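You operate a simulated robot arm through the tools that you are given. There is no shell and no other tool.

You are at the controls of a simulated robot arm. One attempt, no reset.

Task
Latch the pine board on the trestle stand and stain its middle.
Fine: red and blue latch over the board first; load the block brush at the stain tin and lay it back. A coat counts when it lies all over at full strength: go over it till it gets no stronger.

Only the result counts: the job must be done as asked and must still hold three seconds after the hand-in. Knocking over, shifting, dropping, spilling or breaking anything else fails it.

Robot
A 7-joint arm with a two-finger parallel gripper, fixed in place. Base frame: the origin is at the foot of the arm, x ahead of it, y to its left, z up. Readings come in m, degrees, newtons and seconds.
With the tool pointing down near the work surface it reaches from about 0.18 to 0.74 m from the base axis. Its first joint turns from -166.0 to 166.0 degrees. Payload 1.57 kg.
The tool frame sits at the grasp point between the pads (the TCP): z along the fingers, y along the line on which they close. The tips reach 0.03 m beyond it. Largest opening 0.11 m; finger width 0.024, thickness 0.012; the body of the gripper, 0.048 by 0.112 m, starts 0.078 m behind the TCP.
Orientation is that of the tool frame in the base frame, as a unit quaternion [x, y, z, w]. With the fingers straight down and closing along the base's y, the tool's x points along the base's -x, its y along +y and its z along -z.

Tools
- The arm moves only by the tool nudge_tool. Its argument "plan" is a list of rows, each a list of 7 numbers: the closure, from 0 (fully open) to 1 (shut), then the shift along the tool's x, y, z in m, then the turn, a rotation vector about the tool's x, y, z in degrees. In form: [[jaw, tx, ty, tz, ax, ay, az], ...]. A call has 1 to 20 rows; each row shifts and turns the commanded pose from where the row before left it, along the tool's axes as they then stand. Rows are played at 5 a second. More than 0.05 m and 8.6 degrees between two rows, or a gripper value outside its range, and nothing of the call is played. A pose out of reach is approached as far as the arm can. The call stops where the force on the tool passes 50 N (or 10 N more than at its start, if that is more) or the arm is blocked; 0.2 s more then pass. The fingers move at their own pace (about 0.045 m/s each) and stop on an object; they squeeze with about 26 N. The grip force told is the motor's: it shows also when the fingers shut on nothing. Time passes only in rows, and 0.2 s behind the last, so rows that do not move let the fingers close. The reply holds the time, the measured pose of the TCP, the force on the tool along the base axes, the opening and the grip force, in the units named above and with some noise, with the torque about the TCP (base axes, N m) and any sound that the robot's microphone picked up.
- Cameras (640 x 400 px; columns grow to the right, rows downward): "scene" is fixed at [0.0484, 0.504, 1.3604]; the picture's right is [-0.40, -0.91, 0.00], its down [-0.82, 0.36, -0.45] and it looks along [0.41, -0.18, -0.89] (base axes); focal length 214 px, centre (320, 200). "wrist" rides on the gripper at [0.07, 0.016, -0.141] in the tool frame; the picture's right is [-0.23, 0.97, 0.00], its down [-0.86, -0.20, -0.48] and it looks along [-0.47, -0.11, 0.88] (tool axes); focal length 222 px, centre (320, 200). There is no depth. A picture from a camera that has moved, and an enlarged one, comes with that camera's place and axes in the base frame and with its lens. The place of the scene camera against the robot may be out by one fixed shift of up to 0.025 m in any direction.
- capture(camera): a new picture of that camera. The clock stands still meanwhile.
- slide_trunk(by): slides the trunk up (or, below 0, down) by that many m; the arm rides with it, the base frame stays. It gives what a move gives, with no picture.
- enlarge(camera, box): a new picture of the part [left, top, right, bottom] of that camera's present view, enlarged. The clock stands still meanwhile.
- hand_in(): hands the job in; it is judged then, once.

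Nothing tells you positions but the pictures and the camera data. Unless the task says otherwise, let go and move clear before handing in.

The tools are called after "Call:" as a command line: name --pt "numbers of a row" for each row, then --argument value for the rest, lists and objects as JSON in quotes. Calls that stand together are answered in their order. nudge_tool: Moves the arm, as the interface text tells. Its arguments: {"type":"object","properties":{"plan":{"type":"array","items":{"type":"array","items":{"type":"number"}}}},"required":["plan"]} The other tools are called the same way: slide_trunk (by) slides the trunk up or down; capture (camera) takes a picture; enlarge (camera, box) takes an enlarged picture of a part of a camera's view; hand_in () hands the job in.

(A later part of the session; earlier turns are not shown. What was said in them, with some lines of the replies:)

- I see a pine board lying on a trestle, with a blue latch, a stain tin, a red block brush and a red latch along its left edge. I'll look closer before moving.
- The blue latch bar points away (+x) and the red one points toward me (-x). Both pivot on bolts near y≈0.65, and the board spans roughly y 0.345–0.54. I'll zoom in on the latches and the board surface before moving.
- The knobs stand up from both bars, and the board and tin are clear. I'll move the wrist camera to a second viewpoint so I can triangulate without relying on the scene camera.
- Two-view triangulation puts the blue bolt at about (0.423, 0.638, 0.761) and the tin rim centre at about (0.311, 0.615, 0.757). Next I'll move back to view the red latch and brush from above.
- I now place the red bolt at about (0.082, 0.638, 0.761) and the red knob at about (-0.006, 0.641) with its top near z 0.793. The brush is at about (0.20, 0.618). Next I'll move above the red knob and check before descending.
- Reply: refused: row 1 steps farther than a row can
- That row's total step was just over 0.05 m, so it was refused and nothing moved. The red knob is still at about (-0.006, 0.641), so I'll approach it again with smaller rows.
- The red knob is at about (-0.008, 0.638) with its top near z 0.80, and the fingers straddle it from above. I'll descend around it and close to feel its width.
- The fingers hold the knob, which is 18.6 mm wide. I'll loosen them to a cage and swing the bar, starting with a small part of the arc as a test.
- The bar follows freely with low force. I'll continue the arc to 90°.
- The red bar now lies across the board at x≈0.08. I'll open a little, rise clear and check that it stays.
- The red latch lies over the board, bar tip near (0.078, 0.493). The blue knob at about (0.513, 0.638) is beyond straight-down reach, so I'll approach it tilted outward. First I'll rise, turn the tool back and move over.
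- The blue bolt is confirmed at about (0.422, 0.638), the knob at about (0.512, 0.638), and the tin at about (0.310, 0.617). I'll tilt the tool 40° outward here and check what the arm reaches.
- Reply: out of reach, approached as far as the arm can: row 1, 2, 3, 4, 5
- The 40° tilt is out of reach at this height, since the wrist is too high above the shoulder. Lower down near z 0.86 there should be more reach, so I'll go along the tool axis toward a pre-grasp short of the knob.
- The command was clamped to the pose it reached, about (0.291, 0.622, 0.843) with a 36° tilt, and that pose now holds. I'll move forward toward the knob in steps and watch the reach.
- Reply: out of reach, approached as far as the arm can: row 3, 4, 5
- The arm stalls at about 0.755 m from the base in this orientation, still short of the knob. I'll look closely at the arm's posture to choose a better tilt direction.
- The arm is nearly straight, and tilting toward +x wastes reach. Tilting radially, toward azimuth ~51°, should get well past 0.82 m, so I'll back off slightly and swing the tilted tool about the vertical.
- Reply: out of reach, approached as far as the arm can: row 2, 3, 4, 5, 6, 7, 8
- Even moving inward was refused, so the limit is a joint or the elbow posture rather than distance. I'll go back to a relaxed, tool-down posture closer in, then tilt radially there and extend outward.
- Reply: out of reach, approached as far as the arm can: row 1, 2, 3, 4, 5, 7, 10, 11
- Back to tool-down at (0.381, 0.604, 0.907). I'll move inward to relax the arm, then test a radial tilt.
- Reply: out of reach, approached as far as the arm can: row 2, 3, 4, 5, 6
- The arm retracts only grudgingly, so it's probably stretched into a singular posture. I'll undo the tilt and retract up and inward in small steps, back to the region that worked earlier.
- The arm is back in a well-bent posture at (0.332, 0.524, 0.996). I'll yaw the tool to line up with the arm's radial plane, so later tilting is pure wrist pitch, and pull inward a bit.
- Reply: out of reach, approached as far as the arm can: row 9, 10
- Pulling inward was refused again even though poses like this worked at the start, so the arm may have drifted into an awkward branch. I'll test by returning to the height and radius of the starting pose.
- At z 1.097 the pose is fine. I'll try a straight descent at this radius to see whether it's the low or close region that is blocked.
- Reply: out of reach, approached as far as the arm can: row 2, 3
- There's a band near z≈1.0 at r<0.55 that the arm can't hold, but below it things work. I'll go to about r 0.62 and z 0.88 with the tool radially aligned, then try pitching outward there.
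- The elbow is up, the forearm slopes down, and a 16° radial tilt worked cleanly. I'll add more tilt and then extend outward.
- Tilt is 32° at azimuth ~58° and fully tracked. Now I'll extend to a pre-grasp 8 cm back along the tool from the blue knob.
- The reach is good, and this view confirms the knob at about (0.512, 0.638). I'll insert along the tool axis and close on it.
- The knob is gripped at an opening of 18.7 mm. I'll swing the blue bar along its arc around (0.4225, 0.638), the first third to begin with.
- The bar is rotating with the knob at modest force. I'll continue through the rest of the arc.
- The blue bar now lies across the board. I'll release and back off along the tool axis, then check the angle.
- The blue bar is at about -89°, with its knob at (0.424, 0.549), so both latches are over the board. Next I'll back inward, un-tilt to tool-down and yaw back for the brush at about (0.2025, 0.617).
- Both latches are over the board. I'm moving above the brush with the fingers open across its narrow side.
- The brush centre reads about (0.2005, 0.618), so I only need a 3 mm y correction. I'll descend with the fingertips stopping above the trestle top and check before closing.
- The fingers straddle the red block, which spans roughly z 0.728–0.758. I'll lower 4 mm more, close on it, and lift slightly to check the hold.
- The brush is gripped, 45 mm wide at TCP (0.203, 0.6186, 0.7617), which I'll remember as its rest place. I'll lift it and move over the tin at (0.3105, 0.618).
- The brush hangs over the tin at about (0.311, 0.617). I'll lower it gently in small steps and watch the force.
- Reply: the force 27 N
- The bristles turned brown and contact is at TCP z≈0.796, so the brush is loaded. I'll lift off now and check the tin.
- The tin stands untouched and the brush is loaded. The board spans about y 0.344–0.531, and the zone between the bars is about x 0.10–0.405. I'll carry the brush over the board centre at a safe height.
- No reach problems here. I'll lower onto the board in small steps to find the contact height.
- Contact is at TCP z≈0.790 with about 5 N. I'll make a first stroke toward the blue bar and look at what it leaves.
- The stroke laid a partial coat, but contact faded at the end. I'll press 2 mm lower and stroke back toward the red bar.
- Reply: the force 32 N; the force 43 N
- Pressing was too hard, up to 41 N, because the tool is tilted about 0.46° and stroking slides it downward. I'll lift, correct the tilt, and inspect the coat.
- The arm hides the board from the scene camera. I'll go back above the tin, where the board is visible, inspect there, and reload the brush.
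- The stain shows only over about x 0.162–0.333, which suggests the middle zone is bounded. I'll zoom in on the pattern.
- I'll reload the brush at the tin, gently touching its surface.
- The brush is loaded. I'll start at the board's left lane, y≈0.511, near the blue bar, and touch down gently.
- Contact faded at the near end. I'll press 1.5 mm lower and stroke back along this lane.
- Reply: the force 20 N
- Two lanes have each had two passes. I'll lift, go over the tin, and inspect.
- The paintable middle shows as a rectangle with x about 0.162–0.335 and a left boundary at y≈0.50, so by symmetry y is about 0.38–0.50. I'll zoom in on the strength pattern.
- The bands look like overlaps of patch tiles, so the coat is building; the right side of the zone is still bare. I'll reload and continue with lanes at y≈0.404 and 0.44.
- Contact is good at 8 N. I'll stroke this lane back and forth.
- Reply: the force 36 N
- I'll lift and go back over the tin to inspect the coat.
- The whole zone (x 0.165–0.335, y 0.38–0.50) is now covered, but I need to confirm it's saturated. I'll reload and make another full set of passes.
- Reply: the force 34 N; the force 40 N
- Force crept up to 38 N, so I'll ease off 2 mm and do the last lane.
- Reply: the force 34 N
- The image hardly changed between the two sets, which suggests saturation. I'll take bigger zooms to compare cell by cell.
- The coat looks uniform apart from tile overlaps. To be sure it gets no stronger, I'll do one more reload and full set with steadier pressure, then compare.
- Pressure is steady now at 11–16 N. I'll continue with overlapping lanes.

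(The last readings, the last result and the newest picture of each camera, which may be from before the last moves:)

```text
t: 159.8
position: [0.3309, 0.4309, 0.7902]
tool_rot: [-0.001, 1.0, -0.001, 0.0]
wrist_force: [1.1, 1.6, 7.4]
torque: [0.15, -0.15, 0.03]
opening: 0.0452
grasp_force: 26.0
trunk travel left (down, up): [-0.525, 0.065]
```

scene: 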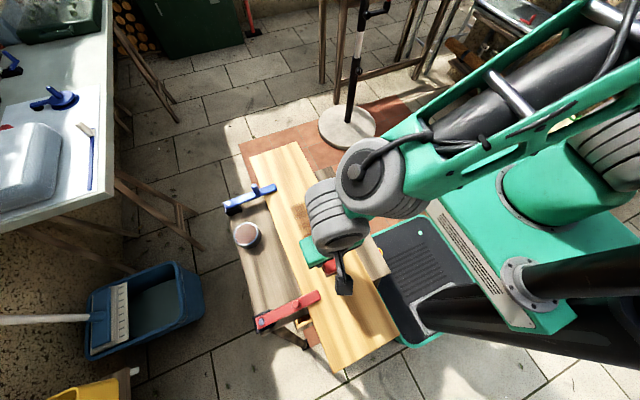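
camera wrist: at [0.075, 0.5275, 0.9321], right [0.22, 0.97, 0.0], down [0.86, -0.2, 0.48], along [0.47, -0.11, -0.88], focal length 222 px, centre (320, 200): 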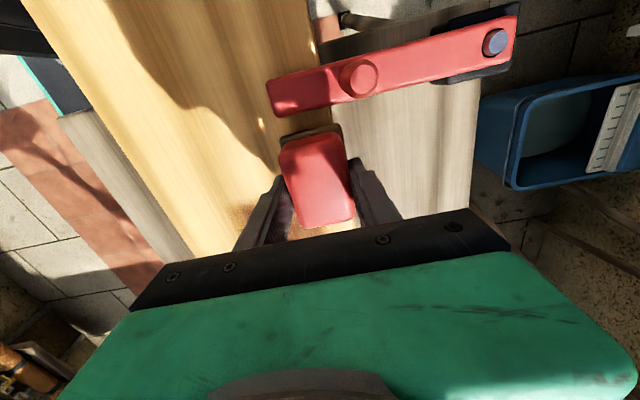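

Call:
nudge_tool --pt "1 0.0128 0 0.0003 0 0 0" --pt "1 0.0128 0 0 0 0 0" --pt "1 0.0128 0 0 0 0 0" --pt "1 0.0128 0 0 0 0 0" --pt "1 0.0128 0 0 0 0 0" --pt "1 0.0128 0 0 0 0 0" --pt "1 0.0128 0 0 0 0 0" --pt "1 0.0128 0 0 0 0 0" --pt "1 0.0128 0 0 0 0 0" --pt "1 0.0128 0 0 0 0 0" --pt "1 0.0128 0 0 0 0 0" --pt "1 0.0128 0 0 0 0 0" --pt "1 0.012 0 0 0 0 0" --pt "1 0 0 0 0 0 0"

Call:
nudge_tool --pt "1 -0.0128 0 0 0 0 0" --pt "1 -0.0128 0 0 0 0 0" --pt "1 -0.0128 0 0 0 0 0" --pt "1 -0.0128 0 0 0 0 0" --pt "1 -0.0128 0 0 0 0 0" --pt "1 -0.0128 0 0 0 0 0" --pt "1 -0.0128 0 0 0 0 0" --pt "1 -0.0128 0 0 0 0 0" --pt "1 -0.0128 0 0 0 0 0" --pt "1 -0.0128 0 0 0 0 0" --pt "1 -0.0128 0 0 0 0 0" --pt "1 -0.0128 0 0 0 0 0" --pt "1 -0.012 0 0 0 0 0" --pt "1 0 -0.0135 0 0 0 0" --pt "1 0 -0.0135 0 0 0 0" --pt "1 0 0 0 0 0 0"

```text
t: 162.8
position: [0.1655, 0.4295, 0.7895]
tool_rot: [-0.001, 1.0, -0.001, -0.001]
wrist_force: [3.0, 0.0, 13.8]
torque: [0.13, -0.15, -0.06]
opening: 0.045
grasp_force: 26.6
trunk travel left (down, up): [-0.525, 0.065]
```

```text
t: 166.2
position: [0.3307, 0.4044, 0.7909]
tool_rot: [-0.001, 1.0, -0.001, 0.0]
wrist_force: [1.4, 3.3, 14.3]
torque: [0.23, -0.07, -0.05]
opening: 0.0451
grasp_force: 25.7
trunk travel left (down, up): [-0.525, 0.065]
```

Call:
nudge_tool --pt "1 0.0128 0 0 0 0 0" --pt "1 0.0128 0 0 0 0 0" --pt "1 0.0128 0 0 0 0 0" --pt "1 0.0128 0 0 0 0 0" --pt "1 0.0128 0 0 0 0 0" --pt "1 0.0128 0 0 0 0 0" --pt "1 0.0128 0 0 0 0 0" --pt "1 0.0128 0 0 0 0 0" --pt "1 0.0128 0 0 0 0 0" --pt "1 0.0128 0 0 0 0 0" --pt "1 0.0128 0 0 0 0 0" --pt "1 0.0128 0 0 0 0 0" --pt "1 0.012 0 0 0 0 0" --pt "1 0 -0.01 0 0 0 0" --pt "1 0 0 0 0 0 0"

Call:
nudge_tool --pt "1 -0.0128 0 0 0 0 0" --pt "1 -0.0128 0 0 0 0 0" --pt "1 -0.0128 0 0 0 0 0" --pt "1 -0.0128 0 0 0 0 0" --pt "1 -0.0128 0 0 0 0 0" --pt "1 -0.0128 0 0 0 0 0" --pt "1 -0.0128 0 0 0 0 0" --pt "1 -0.0128 0 0 0 0 0" --pt "1 -0.0128 0 0 0 0 0" --pt "1 -0.0128 0 0 0 0 0" --pt "1 -0.0128 0 0 0 0 0" --pt "1 -0.0128 0 0 0 0 0" --pt "1 -0.012 0 0 0 0 0" --pt "1 0 0 0 0 0 0"

```text
t: 169.4
position: [0.1634, 0.3955, 0.7906]
tool_rot: [-0.002, 1.0, 0.001, -0.001]
wrist_force: [-7.2, 10.2, 31.8]
torque: [0.28, 0.12, 0.01]
opening: 0.0452
grasp_force: 25.9
trunk travel left (down, up): [-0.525, 0.065]
```

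```text
t: 172.4
position: [0.3309, 0.3946, 0.79]
tool_rot: [-0.001, 1.0, -0.001, 0.0]
wrist_force: [-5.6, -0.2, 18.5]
torque: [0.07, 0.1, 0.05]
opening: 0.0452
grasp_force: 26.1
trunk travel left (down, up): [-0.525, 0.065]
```

I'll lift, move aside over the tin, and compare the coat with the earlier pictures.

Call:
nudge_tool --pt "1 0 0 -0.01 0 0 0" --pt "1 0 0 -0.025 0 0 0" --pt "1 0 0 -0.024 0 0 0" --pt "1 0.004 0.0448 0 0 0 0" --pt "1 0.004 0.0448 0 0 0 0" --pt "1 0.004 0.0448 0 0 0 0" --pt "1 0.004 0.0448 0 0 0 0" --pt "1 0.004 0.0448 0 0 0 0" --pt "1 0 0 0 0 0 0"

Call:
enlarge --camera "wrist" --box '[60, 10, 240, 210]'

Call:
enlarge --camera "scene" --box '[270, 190, 350, 270]'

Call:
enlarge --camera "scene" --box '[286, 192, 336, 232]'

Call:
enlarge --camera "scene" --box '[296, 226, 346, 266]'

```text
t: 174.4
position: [0.3093, 0.6182, 0.8472]
tool_rot: [-0.001, 1.0, -0.002, -0.001]
wrist_force: [-0.1, -1.4, -1.0]
torque: [-0.03, 0.0, -0.02]
opening: 0.045
grasp_force: 26.4
trunk travel left (down, up): [-0.525, 0.065]
```

```text
2.00 times, centred on (150, 110) of wrist
camera zoom: at [0.2407, 0.6353, 0.9879], right [0.22, 0.97, 0.0], down [0.86, -0.2, 0.48], along [0.46, -0.11, -0.88], focal length 444 px, centre (660, 380)
```

zoom: 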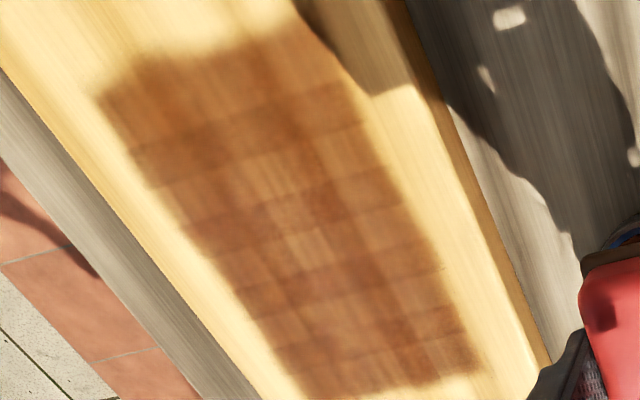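

```text
5.00 times, centred on (310, 230) of scene
camera zoom: at [0.0484, 0.504, 1.3604], right [-0.4, -0.91, 0.0], down [-0.82, 0.36, -0.45], along [0.41, -0.18, -0.89], focal length 1072 px, centre (370, 50)
```

zoom: 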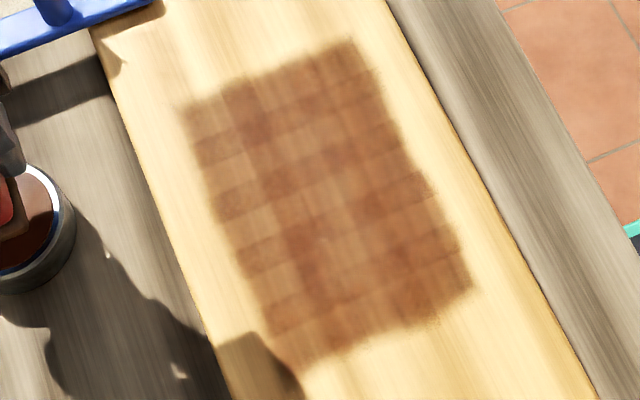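

```text
10.00 times, centred on (311, 212) of scene
camera zoom: at [0.0484, 0.504, 1.3604], right [-0.4, -0.91, 0.0], down [-0.82, 0.36, -0.45], along [0.41, -0.18, -0.89], focal length 2145 px, centre (410, 80)
```

zoom: 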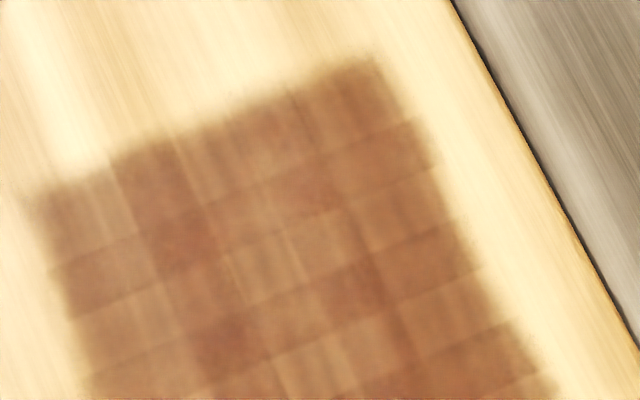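

```text
10.00 times, centred on (321, 246) of scene
camera zoom: at [0.0484, 0.504, 1.3604], right [-0.4, -0.91, 0.0], down [-0.82, 0.36, -0.45], along [0.41, -0.18, -0.89], focal length 2145 px, centre (310, -260)
```

zoom: 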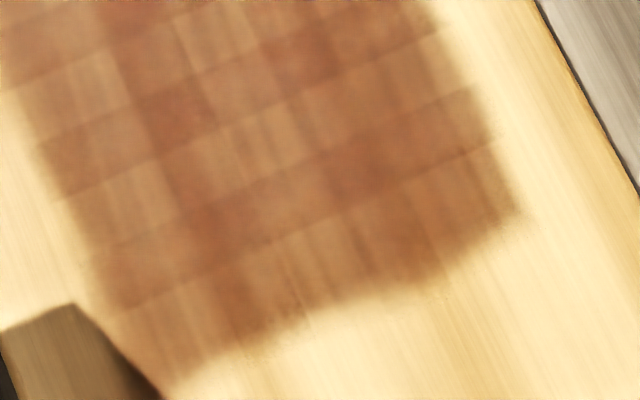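

The pictures are unchanged from the previous set, so the coat is at full strength. Now I'll lay the brush back at its original place, (0.203, 0.6186).

Call:
nudge_tool --pt "1 0.0355 0 0 0 0 0" --pt "1 0.0355 0 0 0 0 0" --pt "1 0.0355 0 0 0 0 0" --pt "1 0 0 0.03 0 0 0" --pt "1 0 0 0.03 0 0 0" --pt "1 0 0 0.019 0 0 0" --pt "1 0 0 0 0 0 0"

Call:
capture --camera "wrist"

```text
t: 176.0
position: [0.2035, 0.6172, 0.7682]
tool_rot: [-0.001, 1.0, 0.0, -0.001]
wrist_force: [0.1, -0.1, -1.1]
torque: [0.0, 0.01, 0.0]
opening: 0.045
grasp_force: 26.2
trunk travel left (down, up): [-0.525, 0.065]
```

```text
taken
camera wrist: at [0.1345, 0.6342, 0.9095], right [0.22, 0.97, 0.0], down [0.86, -0.2, 0.48], along [0.47, -0.11, -0.88], focal length 222 px, centre (320, 200)
```

wrist: 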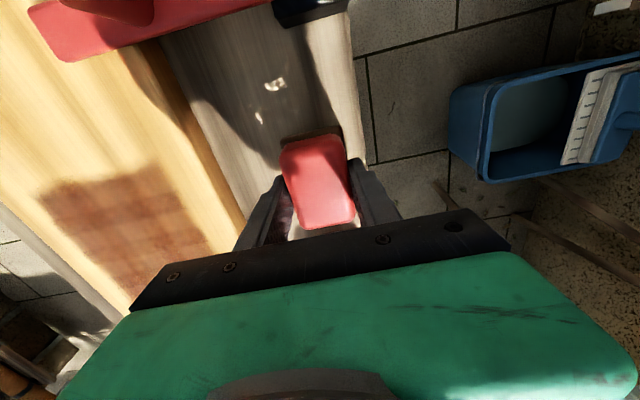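

Call:
nudge_tool --pt "1 0 0 0.003 0 0 0" --pt "1 0 0 0.002 0 0 0" --pt "1 0 0 0 0 0 0"

```text
t: 176.8
position: [0.2036, 0.6162, 0.7632]
tool_rot: [0.0, 1.0, -0.003, -0.001]
wrist_force: [-0.4, 0.1, -1.2]
torque: [-0.02, 0.04, -0.01]
opening: 0.045
grasp_force: 26.0
trunk travel left (down, up): [-0.525, 0.065]
```

Call:
nudge_tool --pt "1 0 0.001 0.0015 0 0 0" --pt "1 0 0 0 0 0 0"

```text
t: 177.4
position: [0.2051, 0.6177, 0.763]
tool_rot: [-0.002, 1.0, -0.002, -0.001]
wrist_force: [0.7, -0.5, 0.9]
torque: [0.04, -0.05, 0.04]
opening: 0.0451
grasp_force: 26.1
trunk travel left (down, up): [-0.525, 0.065]
```

Call:
nudge_tool --pt "1 0 0 0.001 0 0 0" --pt "1 0 0 0 0 0 0"

```text
t: 178.0
position: [0.2046, 0.618, 0.7626]
tool_rot: [-0.001, 1.0, -0.001, 0.001]
wrist_force: [-0.3, -1.8, 6.6]
torque: [-0.01, -0.27, -0.13]
opening: 0.0453
grasp_force: 26.2
trunk travel left (down, up): [-0.525, 0.065]
```

The brush is resting on the trestle with 6.6 N of contact. I'll open and rise clear.

Call:
nudge_tool --pt "0.8 0 0 0 0 0 0" --pt "0.5 0 0 0 0 0 0" --pt "0.27 0 0 0 0 0 0" --pt "0.27 0 0 0 0 0 0" --pt "0.27 0 0 -0.02 0 0 0" --pt "0.27 0 0 -0.03 0 0 0" --pt "0.27 0 0 -0.04 0 0 0" --pt "0.27 0 0 -0.04 0 0 0" --pt "0.27 0 0 0 0 0 0"

Call:
capture --camera "wrist"

Call:
capture --camera "scene"

```text
t: 180.0
position: [0.2027, 0.6156, 0.8901]
tool_rot: [0.0, 1.0, -0.001, 0.0]
wrist_force: [-0.2, 0.1, -1.1]
torque: [0.02, -0.02, -0.03]
opening: 0.0804
grasp_force: 0.0
trunk travel left (down, up): [-0.525, 0.065]
```

```text
taken
camera wrist: at [0.1337, 0.6331, 1.0311], right [0.22, 0.97, 0.0], down [0.86, -0.2, 0.48], along [0.47, -0.11, -0.88], focal length 222 px, centre (320, 200)
```

wrist: 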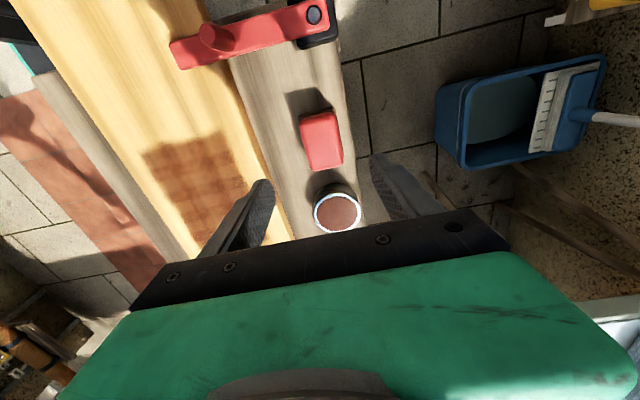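

```text
taken
```

scene: 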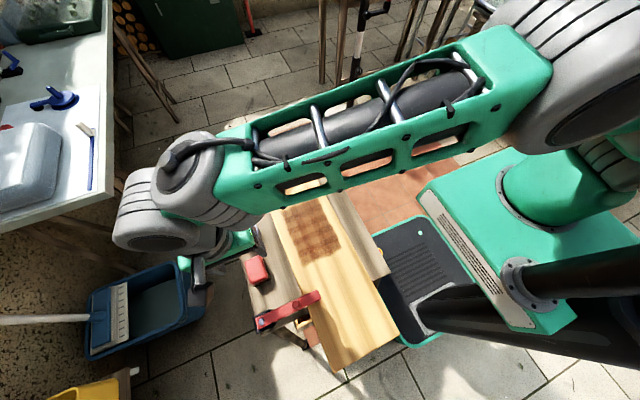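

The brush is back in its place and the tin is upright. I'll move the arm clear and do a final check of both latches.

Call:
nudge_tool --pt "0.27 0 -0.015 -0.04 0 0 0" --pt "0.27 0 -0.015 -0.04 0 0 0" --pt "0.27 -0.01 -0.025 -0.04 0 0 0" --pt "0.27 -0.03 -0.03 -0.02 0 0 0" --pt "0.27 -0.03 -0.03 -0.02 0 0 0" --pt "0.27 -0.03 -0.03 -0.02 0 0 0" --pt "0.27 0 0 0 0 0 0"

Call:
capture --camera "scene"

Call:
capture --camera "wrist"

```text
t: 181.6
position: [0.3031, 0.4724, 1.072]
tool_rot: [-0.001, 1.0, -0.002, -0.001]
wrist_force: [0.6, -0.7, 0.7]
torque: [0.02, 0.05, 0.03]
opening: 0.0802
grasp_force: 0.0
trunk travel left (down, up): [-0.525, 0.065]
```

```text
taken
```

scene: 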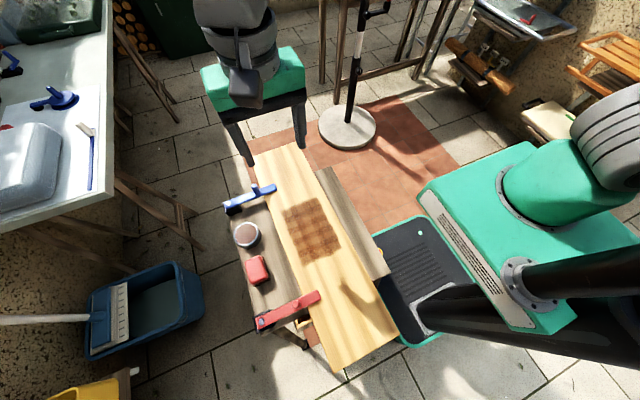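

```text
taken
camera wrist: at [0.2345, 0.4886, 1.2127], right [0.22, 0.97, 0.0], down [0.86, -0.2, 0.48], along [0.47, -0.11, -0.88], focal length 222 px, centre (320, 200)
```

wrist: 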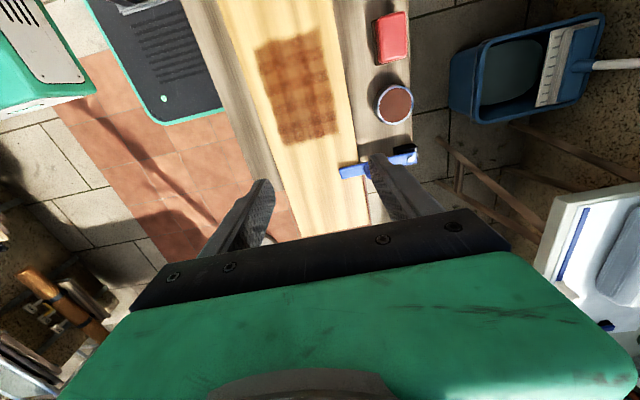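

Call:
enlarge --camera "wrist" --box '[240, 20, 360, 160]'

Call:
enlarge --camera "scene" --box '[210, 170, 370, 350]'

```text
2.86 times, centred on (300, 90) of wrist
camera zoom: at [0.2345, 0.4886, 1.2127], right [0.22, 0.97, 0.0], down [0.86, -0.2, 0.48], along [0.47, -0.11, -0.88], focal length 635 px, centre (377, 514)
```

zoom: 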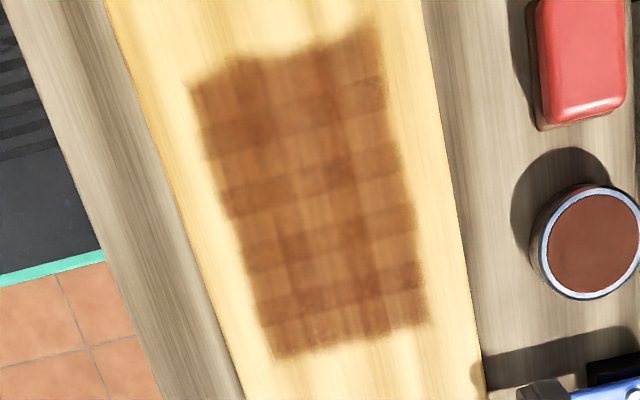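

```text
2.22 times, centred on (290, 260) of scene
camera zoom: at [0.0484, 0.504, 1.3604], right [-0.4, -0.91, 0.0], down [-0.82, 0.36, -0.45], along [0.41, -0.18, -0.89], focal length 477 px, centre (387, 67)
```

zoom: 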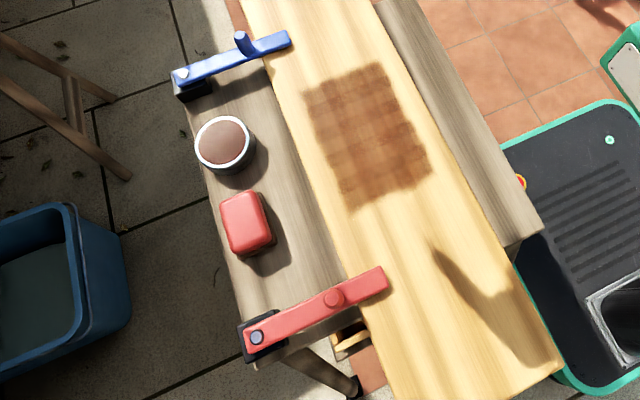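

Both latches lie over the board, the middle is evenly stained at full strength, and the brush and tin sit in their places. The arm is clear with the gripper empty, so I'm handing in.

Call:
hand_in

```text
The job is handed in.
```

The job is handed in: both latches are over the board and its middle is stained, with the arm clear and the gripper empty. I don't have the verdict.

- **Latches:** The red and blue bars both lie across the board, within about 2° of square to it. No click or stop was felt on either, so I judged them by their position in the pictures.
- **Stain:** The coat covers a rectangle of about 17 by 12 cm in the middle of the board. I reloaded at the tin for the later passes, and the last full set changed nothing visible, so I took the coat as full strength. Strokes beyond that rectangle left no mark, so I treated it as the area meant by "its middle".
- **Brush and tin:** The brush is back where it lay, to within a few millimetres. The tin is upright in its place with no spill visible.

The brush pressed harder than intended on a few strokes, peaking at about 41 N. The board and latches showed no sign of having moved.
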